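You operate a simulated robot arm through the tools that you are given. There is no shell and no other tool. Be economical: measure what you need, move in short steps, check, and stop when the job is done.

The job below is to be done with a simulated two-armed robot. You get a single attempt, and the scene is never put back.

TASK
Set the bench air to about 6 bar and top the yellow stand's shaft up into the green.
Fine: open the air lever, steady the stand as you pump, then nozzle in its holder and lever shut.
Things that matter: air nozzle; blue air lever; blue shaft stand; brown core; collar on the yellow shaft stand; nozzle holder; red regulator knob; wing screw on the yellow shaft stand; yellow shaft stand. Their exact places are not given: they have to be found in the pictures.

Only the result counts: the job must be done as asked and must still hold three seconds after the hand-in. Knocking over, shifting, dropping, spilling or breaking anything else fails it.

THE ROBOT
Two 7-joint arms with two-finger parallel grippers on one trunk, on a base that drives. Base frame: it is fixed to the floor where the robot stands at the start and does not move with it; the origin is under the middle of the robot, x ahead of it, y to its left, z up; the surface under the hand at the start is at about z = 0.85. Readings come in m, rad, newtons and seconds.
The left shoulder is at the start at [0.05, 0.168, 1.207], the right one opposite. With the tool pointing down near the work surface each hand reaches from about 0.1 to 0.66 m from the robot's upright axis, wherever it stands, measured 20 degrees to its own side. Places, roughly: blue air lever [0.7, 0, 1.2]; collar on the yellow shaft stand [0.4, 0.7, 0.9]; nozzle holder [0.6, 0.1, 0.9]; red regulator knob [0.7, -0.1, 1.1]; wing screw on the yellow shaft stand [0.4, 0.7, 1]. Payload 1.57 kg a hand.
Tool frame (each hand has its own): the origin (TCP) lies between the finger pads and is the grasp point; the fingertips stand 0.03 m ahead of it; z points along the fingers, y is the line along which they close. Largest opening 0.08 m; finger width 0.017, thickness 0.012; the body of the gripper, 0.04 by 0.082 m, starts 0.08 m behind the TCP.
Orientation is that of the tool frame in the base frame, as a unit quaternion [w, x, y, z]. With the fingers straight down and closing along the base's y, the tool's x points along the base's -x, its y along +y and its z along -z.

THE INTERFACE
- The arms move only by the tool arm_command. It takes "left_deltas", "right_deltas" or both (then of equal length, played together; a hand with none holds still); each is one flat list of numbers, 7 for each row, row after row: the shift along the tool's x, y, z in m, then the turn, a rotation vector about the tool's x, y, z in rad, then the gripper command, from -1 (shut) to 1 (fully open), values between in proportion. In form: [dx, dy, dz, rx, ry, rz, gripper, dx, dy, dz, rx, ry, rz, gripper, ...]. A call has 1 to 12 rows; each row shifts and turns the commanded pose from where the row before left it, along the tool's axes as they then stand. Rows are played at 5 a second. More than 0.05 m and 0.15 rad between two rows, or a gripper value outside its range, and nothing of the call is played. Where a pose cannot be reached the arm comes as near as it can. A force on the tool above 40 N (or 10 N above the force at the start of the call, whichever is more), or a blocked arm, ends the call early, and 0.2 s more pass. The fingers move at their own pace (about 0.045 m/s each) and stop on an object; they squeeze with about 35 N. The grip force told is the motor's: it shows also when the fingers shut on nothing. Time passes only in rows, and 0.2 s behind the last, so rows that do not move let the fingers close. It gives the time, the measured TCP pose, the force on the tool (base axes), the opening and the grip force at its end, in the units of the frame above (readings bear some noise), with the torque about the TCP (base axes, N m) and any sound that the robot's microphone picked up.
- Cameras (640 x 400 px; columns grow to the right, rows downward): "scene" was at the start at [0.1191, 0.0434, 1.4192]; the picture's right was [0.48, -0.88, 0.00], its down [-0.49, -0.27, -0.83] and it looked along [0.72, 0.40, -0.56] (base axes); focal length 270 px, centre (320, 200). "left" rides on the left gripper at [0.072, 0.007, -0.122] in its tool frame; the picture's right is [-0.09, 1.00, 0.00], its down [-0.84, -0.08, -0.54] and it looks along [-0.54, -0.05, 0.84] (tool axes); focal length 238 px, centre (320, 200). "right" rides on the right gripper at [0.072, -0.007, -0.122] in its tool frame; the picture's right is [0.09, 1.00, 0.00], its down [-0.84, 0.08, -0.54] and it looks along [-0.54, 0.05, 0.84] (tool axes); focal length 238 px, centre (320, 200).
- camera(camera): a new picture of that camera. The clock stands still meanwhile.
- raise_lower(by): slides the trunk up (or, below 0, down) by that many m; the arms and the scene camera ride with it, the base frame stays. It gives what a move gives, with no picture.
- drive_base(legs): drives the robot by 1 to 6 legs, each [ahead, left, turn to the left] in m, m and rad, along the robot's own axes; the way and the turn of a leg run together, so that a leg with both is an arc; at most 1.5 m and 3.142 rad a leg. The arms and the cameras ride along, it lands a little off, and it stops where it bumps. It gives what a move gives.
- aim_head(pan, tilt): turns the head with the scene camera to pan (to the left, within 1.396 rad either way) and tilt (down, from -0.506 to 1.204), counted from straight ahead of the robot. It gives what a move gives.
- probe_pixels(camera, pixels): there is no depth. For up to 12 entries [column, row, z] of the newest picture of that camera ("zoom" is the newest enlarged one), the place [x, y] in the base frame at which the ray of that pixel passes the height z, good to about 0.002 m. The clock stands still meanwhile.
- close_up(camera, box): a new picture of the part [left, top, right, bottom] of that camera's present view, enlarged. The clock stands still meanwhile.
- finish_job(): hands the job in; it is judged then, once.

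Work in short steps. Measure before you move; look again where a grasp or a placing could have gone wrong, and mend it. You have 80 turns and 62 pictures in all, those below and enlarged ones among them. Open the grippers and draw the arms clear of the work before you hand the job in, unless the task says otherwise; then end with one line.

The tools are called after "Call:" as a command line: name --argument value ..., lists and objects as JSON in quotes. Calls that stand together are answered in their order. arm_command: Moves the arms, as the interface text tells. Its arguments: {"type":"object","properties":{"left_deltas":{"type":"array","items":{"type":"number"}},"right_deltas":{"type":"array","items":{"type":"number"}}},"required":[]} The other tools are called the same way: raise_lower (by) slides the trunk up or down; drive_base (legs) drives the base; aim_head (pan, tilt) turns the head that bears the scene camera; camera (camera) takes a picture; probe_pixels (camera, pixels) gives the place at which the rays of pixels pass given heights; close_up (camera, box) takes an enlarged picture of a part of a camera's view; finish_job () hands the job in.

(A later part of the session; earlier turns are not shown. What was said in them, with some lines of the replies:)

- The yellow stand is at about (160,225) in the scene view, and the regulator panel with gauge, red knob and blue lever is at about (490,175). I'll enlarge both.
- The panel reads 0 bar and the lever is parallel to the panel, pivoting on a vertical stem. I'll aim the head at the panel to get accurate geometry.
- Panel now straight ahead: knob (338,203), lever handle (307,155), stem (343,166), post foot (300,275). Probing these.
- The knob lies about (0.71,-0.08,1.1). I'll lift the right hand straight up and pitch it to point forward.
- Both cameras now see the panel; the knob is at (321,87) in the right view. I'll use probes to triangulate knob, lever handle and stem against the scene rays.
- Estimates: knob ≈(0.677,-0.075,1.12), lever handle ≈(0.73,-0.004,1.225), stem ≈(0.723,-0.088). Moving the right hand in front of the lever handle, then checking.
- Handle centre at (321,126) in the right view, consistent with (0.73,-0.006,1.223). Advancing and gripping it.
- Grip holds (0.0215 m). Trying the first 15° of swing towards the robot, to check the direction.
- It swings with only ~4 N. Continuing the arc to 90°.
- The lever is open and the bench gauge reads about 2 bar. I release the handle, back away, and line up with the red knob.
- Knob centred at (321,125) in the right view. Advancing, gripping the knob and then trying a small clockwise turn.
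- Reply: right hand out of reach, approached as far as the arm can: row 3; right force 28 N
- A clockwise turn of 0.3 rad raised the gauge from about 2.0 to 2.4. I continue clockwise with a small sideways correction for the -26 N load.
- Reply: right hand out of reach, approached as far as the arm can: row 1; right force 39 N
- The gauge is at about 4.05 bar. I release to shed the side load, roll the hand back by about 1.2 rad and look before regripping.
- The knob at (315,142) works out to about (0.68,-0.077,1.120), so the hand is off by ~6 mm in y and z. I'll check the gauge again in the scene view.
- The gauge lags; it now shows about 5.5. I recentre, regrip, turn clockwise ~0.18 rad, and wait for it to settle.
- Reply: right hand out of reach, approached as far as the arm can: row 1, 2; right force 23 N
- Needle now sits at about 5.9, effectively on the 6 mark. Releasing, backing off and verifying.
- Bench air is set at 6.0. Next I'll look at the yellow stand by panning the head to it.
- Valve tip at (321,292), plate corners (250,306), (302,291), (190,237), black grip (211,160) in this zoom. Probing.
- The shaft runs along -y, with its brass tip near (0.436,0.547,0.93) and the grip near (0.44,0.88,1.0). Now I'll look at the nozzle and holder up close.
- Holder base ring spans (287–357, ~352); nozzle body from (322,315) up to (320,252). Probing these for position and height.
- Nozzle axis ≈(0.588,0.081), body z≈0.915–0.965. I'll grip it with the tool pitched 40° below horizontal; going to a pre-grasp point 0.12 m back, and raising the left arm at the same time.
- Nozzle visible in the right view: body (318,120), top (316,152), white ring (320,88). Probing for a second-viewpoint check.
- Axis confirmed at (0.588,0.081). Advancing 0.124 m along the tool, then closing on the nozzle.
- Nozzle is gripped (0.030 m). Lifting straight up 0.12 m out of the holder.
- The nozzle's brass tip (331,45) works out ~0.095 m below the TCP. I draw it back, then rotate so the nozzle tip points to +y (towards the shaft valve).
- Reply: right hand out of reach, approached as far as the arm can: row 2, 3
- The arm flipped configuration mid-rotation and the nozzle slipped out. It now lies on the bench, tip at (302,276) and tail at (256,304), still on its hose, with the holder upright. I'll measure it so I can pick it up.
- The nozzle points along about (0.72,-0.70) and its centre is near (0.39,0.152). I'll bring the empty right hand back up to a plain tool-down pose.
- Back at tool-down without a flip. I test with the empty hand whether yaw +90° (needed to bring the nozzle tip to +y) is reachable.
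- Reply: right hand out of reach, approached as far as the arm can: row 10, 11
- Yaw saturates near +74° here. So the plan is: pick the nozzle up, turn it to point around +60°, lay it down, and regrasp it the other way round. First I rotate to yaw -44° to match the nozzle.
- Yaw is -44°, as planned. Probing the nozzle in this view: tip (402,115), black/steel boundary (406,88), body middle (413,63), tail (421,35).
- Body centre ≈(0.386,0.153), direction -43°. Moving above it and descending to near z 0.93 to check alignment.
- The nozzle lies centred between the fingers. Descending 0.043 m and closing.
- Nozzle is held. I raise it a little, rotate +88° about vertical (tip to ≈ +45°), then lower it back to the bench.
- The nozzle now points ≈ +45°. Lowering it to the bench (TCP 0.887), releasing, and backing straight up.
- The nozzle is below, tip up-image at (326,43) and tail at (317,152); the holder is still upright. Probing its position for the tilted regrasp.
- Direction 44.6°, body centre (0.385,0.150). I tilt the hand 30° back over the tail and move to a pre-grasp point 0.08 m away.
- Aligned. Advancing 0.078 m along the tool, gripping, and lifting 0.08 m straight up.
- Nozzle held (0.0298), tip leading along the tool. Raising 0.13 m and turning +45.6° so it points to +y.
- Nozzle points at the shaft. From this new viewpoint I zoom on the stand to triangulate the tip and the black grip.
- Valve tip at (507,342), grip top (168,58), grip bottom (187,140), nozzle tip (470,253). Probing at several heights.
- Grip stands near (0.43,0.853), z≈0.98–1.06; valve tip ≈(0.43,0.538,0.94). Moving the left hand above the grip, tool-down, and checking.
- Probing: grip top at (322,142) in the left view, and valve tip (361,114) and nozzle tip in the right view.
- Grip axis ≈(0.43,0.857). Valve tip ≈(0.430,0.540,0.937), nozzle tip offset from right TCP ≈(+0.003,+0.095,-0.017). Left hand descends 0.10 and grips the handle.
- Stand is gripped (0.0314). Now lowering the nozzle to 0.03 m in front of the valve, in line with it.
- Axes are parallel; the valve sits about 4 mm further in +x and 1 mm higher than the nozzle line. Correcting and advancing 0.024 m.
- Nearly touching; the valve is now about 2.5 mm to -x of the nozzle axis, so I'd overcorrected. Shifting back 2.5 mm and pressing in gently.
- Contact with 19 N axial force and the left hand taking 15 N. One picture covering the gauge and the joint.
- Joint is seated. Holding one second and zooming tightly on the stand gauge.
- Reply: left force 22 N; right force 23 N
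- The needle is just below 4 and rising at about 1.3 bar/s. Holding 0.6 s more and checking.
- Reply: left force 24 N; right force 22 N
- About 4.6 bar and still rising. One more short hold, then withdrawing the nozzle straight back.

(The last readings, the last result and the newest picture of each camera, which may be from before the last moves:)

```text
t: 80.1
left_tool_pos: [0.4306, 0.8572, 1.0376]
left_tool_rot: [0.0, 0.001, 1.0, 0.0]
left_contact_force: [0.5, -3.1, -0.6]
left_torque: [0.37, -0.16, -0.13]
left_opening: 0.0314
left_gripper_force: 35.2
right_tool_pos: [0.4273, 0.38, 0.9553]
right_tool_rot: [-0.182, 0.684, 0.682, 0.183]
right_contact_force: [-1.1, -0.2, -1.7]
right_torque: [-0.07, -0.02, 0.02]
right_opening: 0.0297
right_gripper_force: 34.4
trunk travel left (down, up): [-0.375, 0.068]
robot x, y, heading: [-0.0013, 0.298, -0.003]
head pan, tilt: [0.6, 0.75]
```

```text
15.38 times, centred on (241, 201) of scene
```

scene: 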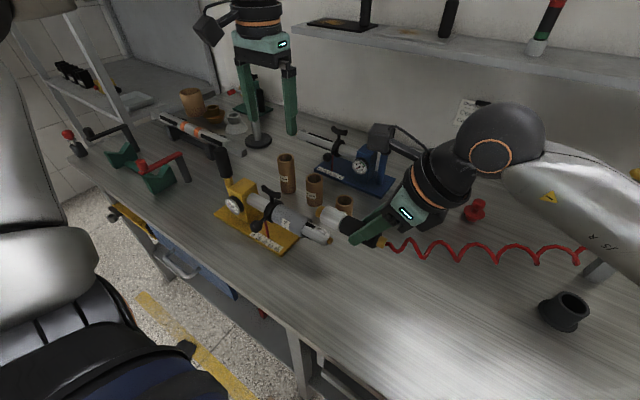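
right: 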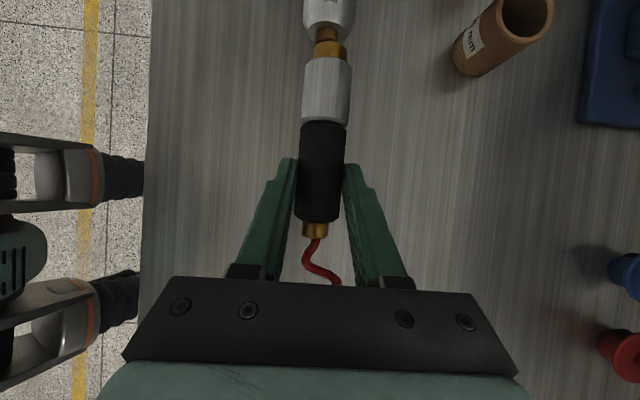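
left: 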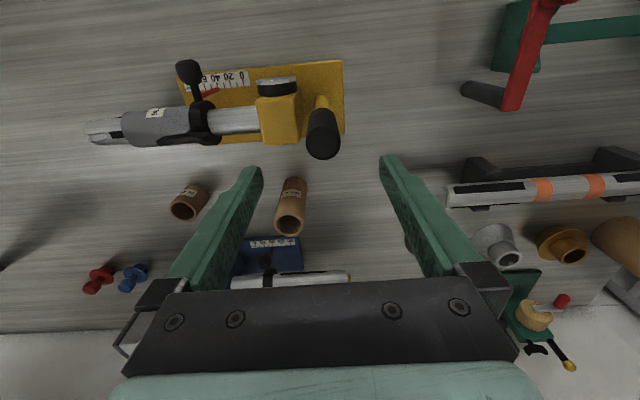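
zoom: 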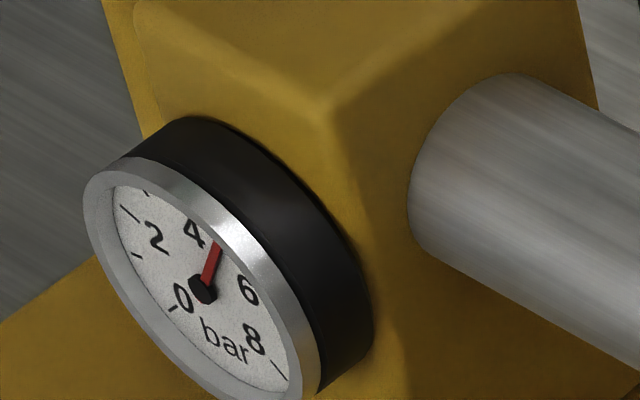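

The stand gauge settles around 4.8, mid-green (4–6). Now the left hand releases and rises while the right hand lifts the nozzle clear.

Call:
arm_command --left_deltas '[0, 0, 0, 0, 0, 0, -0.2, 0, 0, 0, 0, 0, 0, 0.4, 0, 0, 0, 0, 0, 0, 1, 0, 0, -0.03, 0, 0, 0, 1, 0, 0, -0.04, 0, 0, 0, 1, 0, 0, -0.05, 0, 0, 0, 1, 0, 0, -0.04, 0, 0, 0, 1, 0, 0, 0, 0, 0, 0, 1]' --right_deltas '[0.018, 0, -0.0314, 0, 0, 0, -1, 0.018, 0, -0.0314, 0, 0, 0, -1, 0.018, 0, -0.0314, 0, 0, 0, -1, 0.018, 0, -0.0314, 0, 0, 0, -1, 0, 0, 0, 0, 0, 0, -1, 0, 0, 0, 0, 0, 0, -1, 0, 0, 0, 0, 0, 0, -1, 0, 0, 0, 0, 0, 0, -1]'

Call:
drive_base --legs '[[0, -0.3, 0]]'

```text
t: 81.9
left_tool_pos: [0.4294, 0.8546, 1.1971]
left_tool_rot: [0.0, 0.001, 1.0, 0.0]
left_contact_force: [-0.2, 0.5, 0.4]
left_torque: [0.02, 0.01, -0.02]
left_opening: 0.08
left_gripper_force: 0.1
right_tool_pos: [0.4252, 0.3797, 1.1016]
right_tool_rot: [-0.181, 0.685, 0.682, 0.183]
right_contact_force: [-0.1, -0.1, -2.1]
right_torque: [-0.03, 0.01, -0.01]
right_opening: 0.0298
right_gripper_force: 34.7
trunk travel left (down, up): [-0.375, 0.068]
robot x, y, heading: [0.0021, 0.2978, -0.002]
head pan, tilt: [0.6, 0.75]
```

```text
t: 85.1
left_tool_pos: [0.4263, 0.5641, 1.1964]
left_tool_rot: [0.001, -0.003, 1.0, 0.001]
left_contact_force: [0.5, -0.4, -0.5]
left_torque: [0.01, 0.01, 0.0]
left_opening: 0.0801
left_gripper_force: 0.1
right_tool_pos: [0.4271, 0.0897, 1.101]
right_tool_rot: [-0.183, 0.681, 0.685, 0.183]
right_contact_force: [0.4, -0.9, -1.9]
right_torque: [-0.05, 0.0, 0.03]
right_opening: 0.0295
right_gripper_force: 35.0
trunk travel left (down, up): [-0.375, 0.068]
robot x, y, heading: [0.0003, 0.0095, 0.007]
head pan, tilt: [0.6, 0.75]
```

Base is back at y≈0.01. I reorient so the nozzle hangs tip-down, by a 120° geodesic that passes near tool-down; first half now, checking for any jump.

Call:
arm_command --right_deltas '[0, 0, 0, -0.0295, -0.0806, -0.1102, -1, 0, 0, 0, -0.0295, -0.0806, -0.1102, -1, 0, 0, 0, -0.0295, -0.0806, -0.1102, -1, 0, 0, 0, -0.0295, -0.0806, -0.1102, -1, 0, 0, 0, -0.0295, -0.0806, -0.1102, -1, 0, 0, 0, -0.0295, -0.0806, -0.1102, -1, 0, 0, 0, -0.0295, -0.0806, -0.1102, -1, 0, 0, 0, -0.0295, -0.0806, -0.1102, -1]'

```text
t: 86.9
left_tool_pos: [0.4259, 0.5642, 1.1951]
left_tool_rot: [0.0, -0.004, 1.0, -0.001]
left_contact_force: [-0.3, 0.6, 0.2]
left_torque: [0.01, 0.0, 0.03]
left_opening: 0.0799
left_gripper_force: 0.1
right_tool_pos: [0.4273, 0.0898, 1.1011]
right_tool_rot: [0.209, 0.368, 0.901, 0.099]
right_contact_force: [1.2, -0.1, -1.8]
right_torque: [-0.01, -0.02, -0.01]
right_opening: 0.0297
right_gripper_force: 34.9
trunk travel left (down, up): [-0.375, 0.068]
robot x, y, heading: [-0.0017, 0.0076, 0.01]
head pan, tilt: [0.6, 0.75]
```

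Smooth with the nozzle still held. Completing the rotation, then looking at nozzle and holder.

Call:
arm_command --right_deltas '[0, 0, 0, -0.0295, -0.0806, -0.1102, -1, 0, 0, 0, -0.0295, -0.0806, -0.1102, -1, 0, 0, 0, -0.0295, -0.0806, -0.1102, -1, 0, 0, 0, -0.0295, -0.0806, -0.1102, -1, 0, 0, 0, -0.0295, -0.0806, -0.1102, -1, 0, 0, 0, -0.0295, -0.0806, -0.1102, -1, 0, 0, 0, -0.0295, -0.0806, -0.1102, -1, 0, 0, 0, 0, 0, 0, -1]'

Call:
camera --camera "right"

```text
t: 88.7
left_tool_pos: [0.4254, 0.5637, 1.1965]
left_tool_rot: [-0.001, -0.003, 1.0, 0.0]
left_contact_force: [-1.0, 0.7, -0.1]
left_torque: [0.03, -0.01, 0.0]
left_opening: 0.0799
left_gripper_force: 0.0
right_tool_pos: [0.4266, 0.0902, 1.1003]
right_tool_rot: [0.501, -0.003, 0.865, 0.0]
right_contact_force: [0.3, 0.8, -1.8]
right_torque: [-0.03, 0.06, 0.02]
right_opening: 0.0299
right_gripper_force: 35.2
trunk travel left (down, up): [-0.375, 0.068]
robot x, y, heading: [-0.0019, 0.0107, 0.002]
head pan, tilt: [0.6, 0.75]
```

```text
6 pictures are left
```

right: 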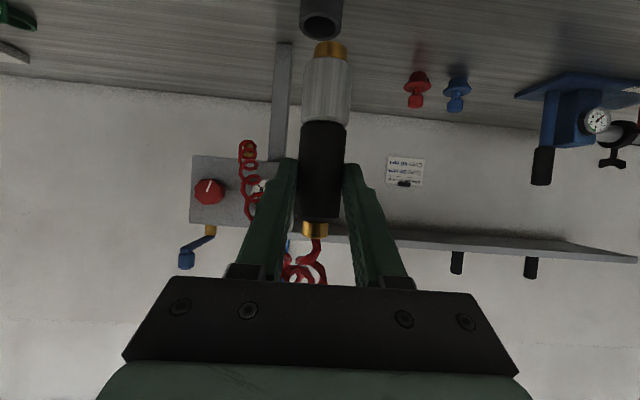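

Nozzle hangs vertical and the holder mouth is visible ahead at (321,28). Moving to just above the holder (TCP ≈ 0.571, 0.081, 1.06; nozzle axis 0.017 ahead of TCP).

Call:
arm_command --right_deltas '[-0.0094, -0.0023, 0.0363, 0, 0, 0, -1, -0.0094, -0.0023, 0.0363, 0, 0, 0, -1, -0.0094, -0.0023, 0.0363, 0, 0, 0, -1, -0.0094, -0.0023, 0.0363, 0, 0, 0, -1, 0, 0, 0, 0, 0, 0, -1]'

Call:
aim_head --pan 0.15 --tilt 0.65

Call:
camera --camera "right"

Call:
probe_pixels --camera "right" --pixels '[[330, 45, 0.965], [330, 45, 0.91], [330, 60, 0.91]]'

```text
t: 89.9
left_tool_pos: [0.4244, 0.5648, 1.1967]
left_tool_rot: [0.0, -0.003, 1.0, -0.001]
left_contact_force: [0.1, 0.5, 1.1]
left_torque: [0.02, -0.04, 0.01]
left_opening: 0.0801
left_gripper_force: 0.0
right_tool_pos: [0.5702, 0.0802, 1.0619]
right_tool_rot: [0.501, -0.002, 0.866, -0.001]
right_contact_force: [1.0, -0.3, -1.0]
right_torque: [-0.04, 0.07, 0.0]
right_opening: 0.0296
right_gripper_force: 34.8
trunk travel left (down, up): [-0.375, 0.068]
robot x, y, heading: [0.0015, 0.006, 0.008]
head pan, tilt: [0.6, 0.75]
```

```text
t: 90.8
left_tool_pos: [0.4261, 0.5642, 1.1979]
left_tool_rot: [0.0, -0.003, 1.0, -0.001]
left_contact_force: [0.3, 0.0, -0.5]
left_torque: [0.01, -0.01, 0.0]
left_opening: 0.08
left_gripper_force: 0.0
right_tool_pos: [0.5712, 0.0809, 1.0628]
right_tool_rot: [0.501, -0.002, 0.866, -0.001]
right_contact_force: [0.2, 0.5, -0.9]
right_torque: [-0.01, 0.06, 0.03]
right_opening: 0.0299
right_gripper_force: 35.4
trunk travel left (down, up): [-0.375, 0.068]
robot x, y, heading: [0.0015, 0.0067, 0.007]
head pan, tilt: [0.15, 0.649]
```

```text
5 pictures are left
```

right: 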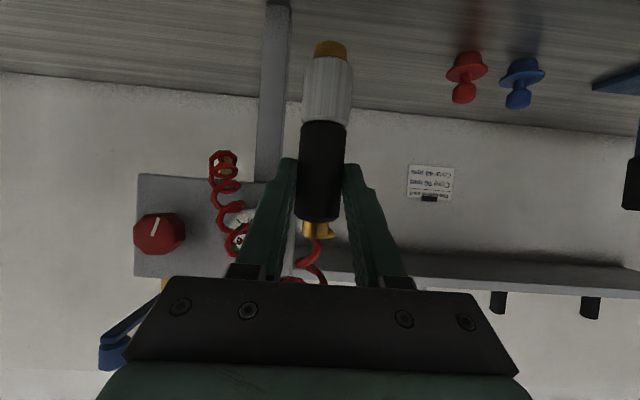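

```text
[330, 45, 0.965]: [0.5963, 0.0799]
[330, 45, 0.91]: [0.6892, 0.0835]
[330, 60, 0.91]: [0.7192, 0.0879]
```

The tip probes to (0.59,0.080), right over the holder. Lowering 0.045 and checking from the scene camera.

Call:
arm_command --right_deltas '[0.0195, 0, 0.0113, 0, 0, 0, -1, 0.0195, 0, 0.0113, 0, 0, 0, -1, 0, 0, 0, 0, 0, 0, -1]'

Call:
camera --camera "scene"

```text
t: 91.6
left_tool_pos: [0.4254, 0.5644, 1.1967]
left_tool_rot: [0.0, -0.003, 1.0, 0.0]
left_contact_force: [-0.7, -0.3, 0.4]
left_torque: [0.01, 0.01, 0.03]
left_opening: 0.0799
left_gripper_force: 0.1
right_tool_pos: [0.5701, 0.081, 1.0164]
right_tool_rot: [0.5, -0.002, 0.866, 0.0]
right_contact_force: [0.1, 0.4, -0.9]
right_torque: [-0.03, 0.04, -0.04]
right_opening: 0.0298
right_gripper_force: 35.3
trunk travel left (down, up): [-0.375, 0.068]
robot x, y, heading: [0.0016, 0.0044, 0.009]
head pan, tilt: [0.15, 0.649]
```

```text
4 pictures are left
```

scene: 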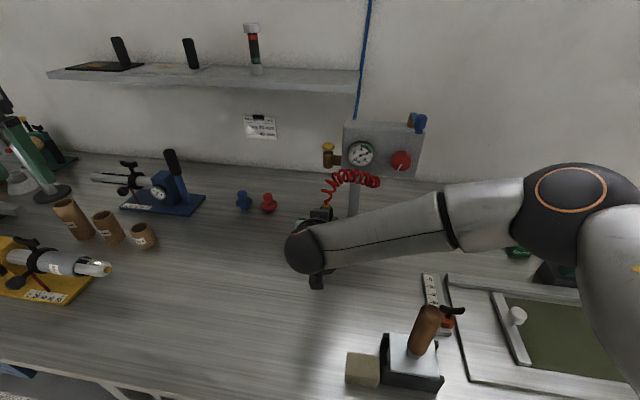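

The holder is hidden behind the wrist from here, so I go on by feel: lowering in small steps and watching the force.

Call:
arm_command --right_deltas '[0.0087, 0, 0.005, 0, 0, 0, -1, 0.0087, 0, 0.005, 0, 0, 0, -1]'

Call:
arm_command --right_deltas '[0.0087, 0, 0.005, 0, 0, 0, -1, 0.0087, 0, 0.005, 0, 0, 0, -1]'

```text
t: 92.2
left_tool_pos: [0.4253, 0.5642, 1.1958]
left_tool_rot: [0.0, -0.003, 1.0, 0.0]
left_contact_force: [-0.6, -0.3, -0.4]
left_torque: [0.0, -0.01, -0.03]
left_opening: 0.08
left_gripper_force: 0.0
right_tool_pos: [0.5709, 0.0813, 0.9957]
right_tool_rot: [0.501, -0.002, 0.865, 0.0]
right_contact_force: [-0.7, -0.1, -1.4]
right_torque: [-0.03, 0.03, 0.04]
right_opening: 0.0297
right_gripper_force: 35.1
trunk travel left (down, up): [-0.375, 0.068]
robot x, y, heading: [0.0041, 0.0093, 0.004]
head pan, tilt: [0.15, 0.649]
```

```text
t: 92.8
left_tool_pos: [0.4222, 0.5647, 1.1992]
left_tool_rot: [0.003, -0.003, 1.0, 0.0]
left_contact_force: [-0.6, 0.4, 0.2]
left_torque: [-0.03, 0.0, -0.02]
left_opening: 0.0803
left_gripper_force: 0.0
right_tool_pos: [0.5717, 0.0818, 0.9852]
right_tool_rot: [0.511, -0.001, 0.86, 0.0]
right_contact_force: [-7.7, -1.9, 34.5]
right_torque: [-0.1, -0.58, -0.03]
right_opening: 0.0296
right_gripper_force: 34.4
trunk travel left (down, up): [-0.375, 0.068]
robot x, y, heading: [0.0033, 0.0116, 0.005]
head pan, tilt: [0.15, 0.649]
```

Contact at 34 N; the torque (−0.58 about y) puts it on the nozzle's far (+x) edge, i.e. the rim's far side. Raising, shifting 5 mm towards the robot, and trying again.

Call:
arm_command --right_deltas '[-0.013, 0, -0.0075, 0, 0, 0, -1, -0.0043, 0, -0.0025, 0, 0, 0, -1, 0.0025, 0, -0.0043, 0, 0, 0, -1, 0, 0, 0, 0, 0, 0, -1]'

Call:
arm_command --right_deltas '[0.0087, 0, 0.005, 0, 0, 0, -1, 0.0087, 0, 0.005, 0, 0, 0, -1]'

```text
t: 93.8
left_tool_pos: [0.4263, 0.5639, 1.1955]
left_tool_rot: [0.0, -0.003, 1.0, 0.0]
left_contact_force: [0.3, -0.1, 0.2]
left_torque: [-0.05, -0.03, 0.02]
left_opening: 0.0801
left_gripper_force: 0.0
right_tool_pos: [0.5651, 0.0807, 0.9953]
right_tool_rot: [0.499, -0.002, 0.866, 0.0]
right_contact_force: [0.0, -0.7, -2.0]
right_torque: [-0.02, 0.01, -0.01]
right_opening: 0.0296
right_gripper_force: 35.1
trunk travel left (down, up): [-0.375, 0.068]
robot x, y, heading: [-0.0043, 0.0092, 0.006]
head pan, tilt: [0.15, 0.649]
```

```text
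t: 94.4
left_tool_pos: [0.4245, 0.5646, 1.1955]
left_tool_rot: [0.0, -0.003, 1.0, 0.0]
left_contact_force: [0.8, 0.2, 0.3]
left_torque: [0.02, -0.01, -0.01]
left_opening: 0.0801
left_gripper_force: 0.0
right_tool_pos: [0.5669, 0.0803, 0.9746]
right_tool_rot: [0.5, -0.002, 0.866, -0.001]
right_contact_force: [0.8, -0.4, -0.6]
right_torque: [-0.03, 0.0, -0.01]
right_opening: 0.0299
right_gripper_force: 35.2
trunk travel left (down, up): [-0.375, 0.068]
robot x, y, heading: [-0.0007, 0.0096, 0.005]
head pan, tilt: [0.15, 0.649]
```

It now slides in freely (z 0.975, no force). Continuing down to the bottom in small steps.

Call:
arm_command --right_deltas '[0.0069, 0, 0.004, 0, 0, 0, -1, 0.0069, 0, 0.004, 0, 0, 0, -1]'

Call:
arm_command --right_deltas '[0.0043, 0, 0.0025, 0, 0, 0, -1, 0.0043, 0, 0.0025, 0, 0, 0, -1]'

```text
t: 95.0
left_tool_pos: [0.4256, 0.5645, 1.1959]
left_tool_rot: [0.0, -0.004, 1.0, 0.0]
left_contact_force: [0.2, 0.4, 0.4]
left_torque: [-0.01, 0.0, -0.02]
left_opening: 0.0801
left_gripper_force: 0.0
right_tool_pos: [0.5665, 0.0813, 0.9597]
right_tool_rot: [0.501, -0.003, 0.865, 0.0]
right_contact_force: [-0.3, 0.1, -0.9]
right_torque: [0.0, 0.05, 0.0]
right_opening: 0.0296
right_gripper_force: 34.9
trunk travel left (down, up): [-0.375, 0.068]
robot x, y, heading: [-0.0003, 0.0086, 0.008]
head pan, tilt: [0.15, 0.649]
```

```text
t: 95.6
left_tool_pos: [0.4253, 0.5653, 1.1957]
left_tool_rot: [0.0, -0.004, 1.0, 0.0]
left_contact_force: [0.2, 0.1, 0.7]
left_torque: [0.01, 0.01, -0.02]
left_opening: 0.0802
left_gripper_force: 0.1
right_tool_pos: [0.5665, 0.0806, 0.9495]
right_tool_rot: [0.501, -0.002, 0.865, 0.0]
right_contact_force: [-0.3, 0.2, -0.8]
right_torque: [0.01, 0.03, -0.01]
right_opening: 0.0296
right_gripper_force: 34.7
trunk travel left (down, up): [-0.375, 0.068]
robot x, y, heading: [-0.0004, 0.0111, 0.007]
head pan, tilt: [0.15, 0.649]
```

No resistance yet at z 0.9495, so I use a picture to confirm the nozzle really is inside the holder.

Call:
camera --camera "right"

```text
3 pictures are left
```

right: 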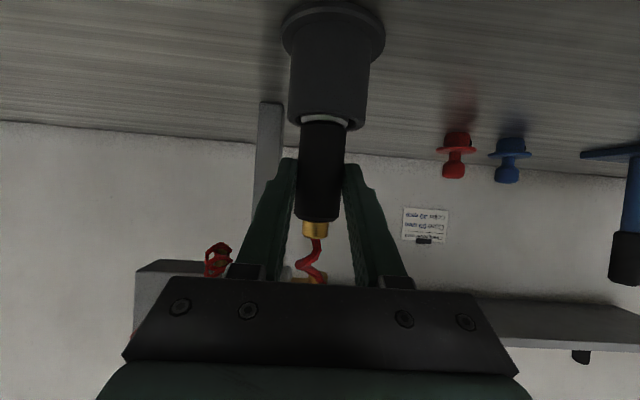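

The nozzle is in the holder with the white ring at the rim, as it was originally. Settling down the last few millimetres.

Call:
arm_command --right_deltas '[0.0026, 0, 0.0015, 0, 0, 0, -1, 0.0026, 0, 0.0015, 0, 0, 0, -1]'

```text
t: 96.2
left_tool_pos: [0.4233, 0.5634, 1.1984]
left_tool_rot: [0.002, -0.004, 1.0, 0.001]
left_contact_force: [0.9, 0.7, -0.4]
left_torque: [-0.01, -0.02, 0.03]
left_opening: 0.0799
left_gripper_force: 0.0
right_tool_pos: [0.5652, 0.0805, 0.949]
right_tool_rot: [0.506, -0.001, 0.863, -0.001]
right_contact_force: [-6.0, -1.8, 20.2]
right_torque: [-0.25, 0.3, -0.05]
right_opening: 0.0297
right_gripper_force: 34.9
trunk travel left (down, up): [-0.375, 0.068]
robot x, y, heading: [-0.0, 0.0108, 0.004]
head pan, tilt: [0.15, 0.649]
```

Bottomed at 20 N. Easing up 4 mm, releasing, and retreating along the tool axis.

Call:
arm_command --right_deltas '[-0.0035, 0, -0.002, 0, 0, 0, -1, 0, 0, 0, 0, 0, 0, -0.15, 0, 0, 0, 0, 0, 0, 0.1, 0, 0, 0, 0, 0, 0, 0.3, 0, 0, 0, 0, 0, 0, 0.3, 0, 0, -0.04, 0, 0, 0, 0.3, 0, 0, -0.04, 0, 0, 0, 0.3, 0, 0, -0.04, 0, 0, 0, 0.3, 0, 0, -0.03, 0, 0, 0, 0.3, 0, 0, 0, 0, 0, 0, 0.3]'

```text
t: 98.4
left_tool_pos: [0.4255, 0.5637, 1.1961]
left_tool_rot: [0.0, -0.004, 1.0, 0.0]
left_contact_force: [0.0, 0.6, 0.1]
left_torque: [-0.01, -0.01, -0.04]
left_opening: 0.0799
left_gripper_force: 0.1
right_tool_pos: [0.4366, 0.0803, 1.0213]
right_tool_rot: [0.501, -0.002, 0.865, 0.0]
right_contact_force: [-0.4, 0.0, -0.2]
right_torque: [0.01, -0.04, 0.03]
right_opening: 0.0518
right_gripper_force: 0.0
trunk travel left (down, up): [-0.375, 0.068]
robot x, y, heading: [0.002, 0.0108, 0.004]
head pan, tilt: [0.15, 0.649]
```

Nozzle released. Pitching the hand forward and moving up to 0.1 m in front of the lever handle at about (0.64,-0.089,1.225).

Call:
arm_command --right_deltas '[0, 0, 0, 0, -0.1309, 0, 0.3, 0, 0, 0, 0, -0.1309, 0, 0.3, 0, 0, 0, 0, -0.1309, 0, 0.3, 0, 0, 0, 0, -0.1309, 0, 0.3, -0.034, -0.028, 0, 0, 0, 0, 0.3, -0.034, -0.028, 0, 0, 0, 0, 0.3, -0.034, -0.028, 0, 0, 0, 0, 0.3, -0.034, -0.028, 0, 0, 0, 0, 0.3, -0.034, -0.028, 0, 0, 0, 0, 0.3, -0.034, -0.029, 0, 0, 0, 0, 0.3, 0, 0, 0.04, 0, 0, 0, 0.3, 0, 0, 0.04, 0, 0, 0, 0.3]'

Call:
close_up --camera "right" --box '[160, 0, 480, 300]'

```text
t: 101.0
left_tool_pos: [0.4256, 0.5642, 1.1967]
left_tool_rot: [0.0, -0.004, 1.0, 0.001]
left_contact_force: [0.7, 0.5, 0.4]
left_torque: [-0.01, -0.01, 0.01]
left_opening: 0.0801
left_gripper_force: 0.2
right_tool_pos: [0.5184, -0.0888, 1.228]
right_tool_rot: [0.708, -0.002, 0.706, -0.001]
right_contact_force: [-0.4, -0.1, 0.0]
right_torque: [0.02, -0.01, -0.02]
right_opening: 0.0522
right_gripper_force: 0.1
trunk travel left (down, up): [-0.375, 0.068]
robot x, y, heading: [0.0031, 0.0029, 0.002]
head pan, tilt: [0.15, 0.649]
```

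```text
1.33 times, centred on (320, 150) of right
```

zoom: 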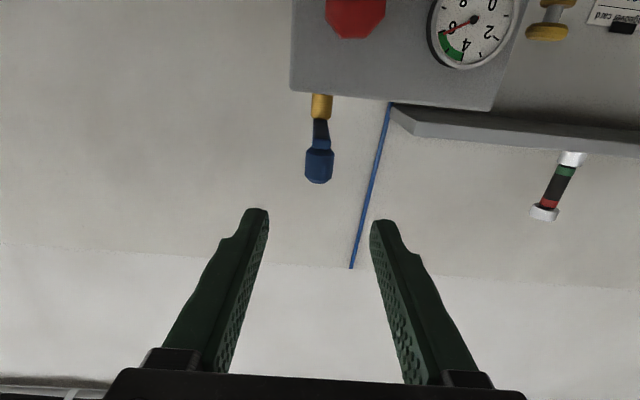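

Handle centred at ≈(0.64,-0.090,1.222). Advancing 0.121 m, gripping it.

Call:
arm_command --right_deltas '[0.001, 0, 0.04, 0, 0, 0, 0.3, 0.001, 0, 0.04, 0, 0, 0, 0.3, 0, 0, 0.041, 0, 0, 0, 0.3, 0, 0, 0, 0, 0, 0, 0.3, 0, 0, 0, 0, 0, 0, -1, 0, 0, 0, 0, 0, 0, -1, 0, 0, 0, 0, 0, 0, -1]'

```text
t: 102.6
left_tool_pos: [0.4259, 0.5639, 1.1967]
left_tool_rot: [0.0, -0.003, 1.0, -0.001]
left_contact_force: [0.2, 0.0, 0.3]
left_torque: [0.0, 0.0, -0.03]
left_opening: 0.0799
left_gripper_force: 0.1
right_tool_pos: [0.6392, -0.0863, 1.2263]
right_tool_rot: [0.708, -0.002, 0.706, 0.001]
right_contact_force: [2.4, 0.0, 0.0]
right_torque: [0.3, -0.12, -0.01]
right_opening: 0.0215
right_gripper_force: 23.6
trunk travel left (down, up): [-0.375, 0.068]
robot x, y, heading: [-0.0017, 0.0048, 0.01]
head pan, tilt: [0.15, 0.649]
```

Handle gripped (0.0215). Swinging it back along the arc to the shut position.

Call:
arm_command --right_deltas '[0, 0.011, 0.0007, 0, 0, 0, -1, 0, 0.0108, 0.0021, 0, 0, 0, -1, 0, 0.0104, 0.0035, 0, 0, 0, -1, 0, 0.0099, 0.0049, 0, 0, 0, -1, 0, 0.0091, 0.0061, 0, 0, 0, -1, 0, 0.0083, 0.0072, 0, 0, 0, -1, 0, 0.0072, 0.0083, 0, 0, 0, -1, 0, 0.0061, 0.0091, 0, 0, 0, -1, 0, 0.0049, 0.0099, 0, 0, 0, -1, 0, 0.0035, 0.0104, 0, 0, 0, -1, 0, 0.0022, 0.0108, 0, 0, 0, -1, 0, 0.0007, 0.011, 0, 0, 0, -1]'

```text
t: 105.2
left_tool_pos: [0.4245, 0.5629, 1.1979]
left_tool_rot: [0.001, -0.004, 1.0, 0.001]
left_contact_force: [-0.4, -0.3, -0.4]
left_torque: [-0.04, -0.02, -0.02]
left_opening: 0.0799
left_gripper_force: 0.0
right_tool_pos: [0.7221, -0.0044, 1.227]
right_tool_rot: [0.708, 0.0, 0.706, 0.0]
right_contact_force: [-3.0, -7.8, 1.6]
right_torque: [0.51, -0.43, -0.3]
right_opening: 0.0213
right_gripper_force: 34.1
trunk travel left (down, up): [-0.375, 0.068]
robot x, y, heading: [0.0028, 0.0082, 0.003]
head pan, tilt: [0.15, 0.649]
```

Near the original shut position (0.7255,-0.004). A small extra push to the stop, then release and retreat.

Call:
arm_command --right_deltas '[0, -0.001, 0.005, 0, 0, 0, -1, 0, 0, 0, 0, 0, 0, -1]'

Call:
arm_command --right_deltas '[0, 0, 0, 0, 0, 0, -0.2, 0, 0, 0, 0, 0, 0, 0.3, 0, 0, 0, 0, 0, 0, 0.3, 0, 0, -0.04, 0, 0, 0, 0.3, 0, 0, -0.05, 0, 0, 0, 0.3, 0, 0, -0.05, 0, 0, 0, 0.3, 0, -0.04, -0.03, 0, 0, 0, 0.3, 0, -0.05, 0, 0, 0, 0, 0.3, 0, -0.05, 0, 0, 0, 0, 0.3, 0, -0.05, 0, 0, 0, 0, 0.3, 0, 0, 0, 0, 0, 0, 0.3]'

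Call:
aim_head --pan 0.3 --tilt 0.55

Call:
close_up --camera "scene" --box '[40, 80, 480, 320]'

```text
t: 105.8
left_tool_pos: [0.4243, 0.5623, 1.1969]
left_tool_rot: [0.001, -0.004, 1.0, 0.001]
left_contact_force: [-0.3, -0.9, 0.3]
left_torque: [0.01, 0.0, 0.0]
left_opening: 0.0802
left_gripper_force: 0.1
right_tool_pos: [0.7251, -0.0053, 1.226]
right_tool_rot: [0.708, -0.001, 0.706, 0.001]
right_contact_force: [-8.4, -8.7, 1.0]
right_torque: [0.62, 0.02, -0.06]
right_opening: 0.0211
right_gripper_force: 34.5
trunk travel left (down, up): [-0.375, 0.068]
robot x, y, heading: [0.0025, 0.0026, 0.004]
head pan, tilt: [0.15, 0.649]
```

```text
t: 108.2
left_tool_pos: [0.4249, 0.5665, 1.196]
left_tool_rot: [0.0, -0.004, 1.0, -0.001]
left_contact_force: [-0.1, -0.4, 0.0]
left_torque: [-0.04, 0.0, 0.04]
left_opening: 0.0799
left_gripper_force: 0.1
right_tool_pos: [0.552, -0.1691, 1.2493]
right_tool_rot: [0.703, 0.001, 0.711, -0.003]
right_contact_force: [-0.1, 0.5, -0.2]
right_torque: [0.0, 0.01, 0.02]
right_opening: 0.0518
right_gripper_force: 0.1
right hand out of reach, approached as far as the arm can: row 10
trunk travel left (down, up): [-0.375, 0.068]
robot x, y, heading: [0.0006, 0.0105, 0.008]
head pan, tilt: [0.15, 0.649]
```

```text
t: 108.9
left_tool_pos: [0.4254, 0.5647, 1.1963]
left_tool_rot: [0.0, -0.004, 1.0, 0.0]
left_contact_force: [-0.1, -0.1, -0.4]
left_torque: [0.01, 0.01, 0.0]
left_opening: 0.0801
left_gripper_force: 0.1
right_tool_pos: [0.5523, -0.1703, 1.2489]
right_tool_rot: [0.702, 0.002, 0.712, -0.005]
right_contact_force: [0.1, 1.7, 0.2]
right_torque: [0.04, 0.01, -0.03]
right_opening: 0.052
right_gripper_force: 0.2
trunk travel left (down, up): [-0.375, 0.068]
robot x, y, heading: [0.0011, 0.0079, 0.006]
head pan, tilt: [0.3, 0.55]
```

```text
1.45 times, centred on (260, 200) of scene
```

zoom: 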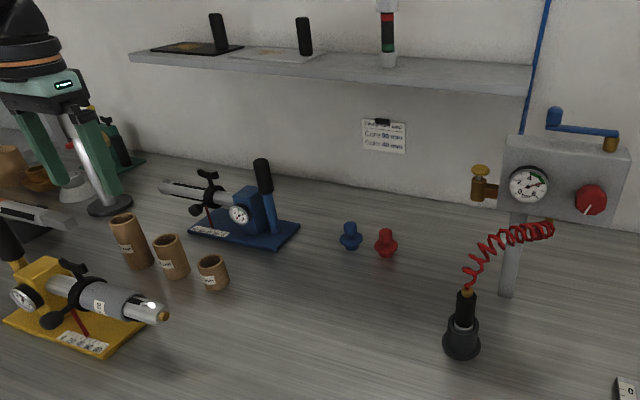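

Nozzle is in the holder, lever back parallel to the panel (shut), nothing disturbed. My last picture goes to a final check of the stand gauge at about (57,267).

Call:
close_up --camera "scene" --box '[41, 255, 73, 281]'

```text
15.38 times, centred on (57, 268) of scene
```

zoom: 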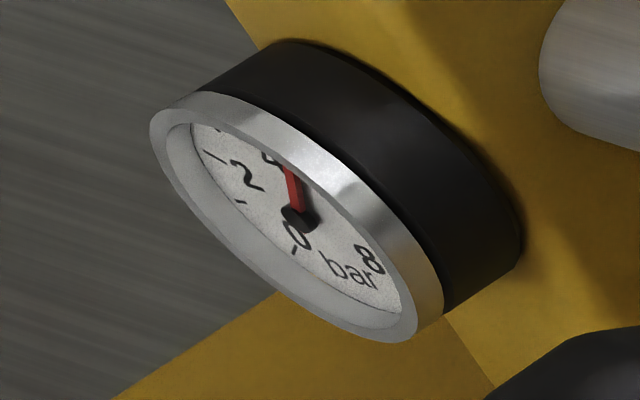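

The stand gauge still reads about 4.8 bar, the same as straight after pumping, so it isn't leaking. The grippers are open and the arms are clear, so I'm handing in.

Call:
finish_job

```text
The job is handed in.
```

I set the bench air to about 6 bar and pumped the yellow stand's shaft up to about 4.8 bar. The nozzle is back in its holder and the lever is shut. I took the green to be 4–6 bar, as on the bench gauge, because the rim hid it on the stand's own gauge. The nozzle slipped out of the gripper once and fell onto the bench before I pumped, and I picked it up again; nothing else was knocked over or visibly moved.
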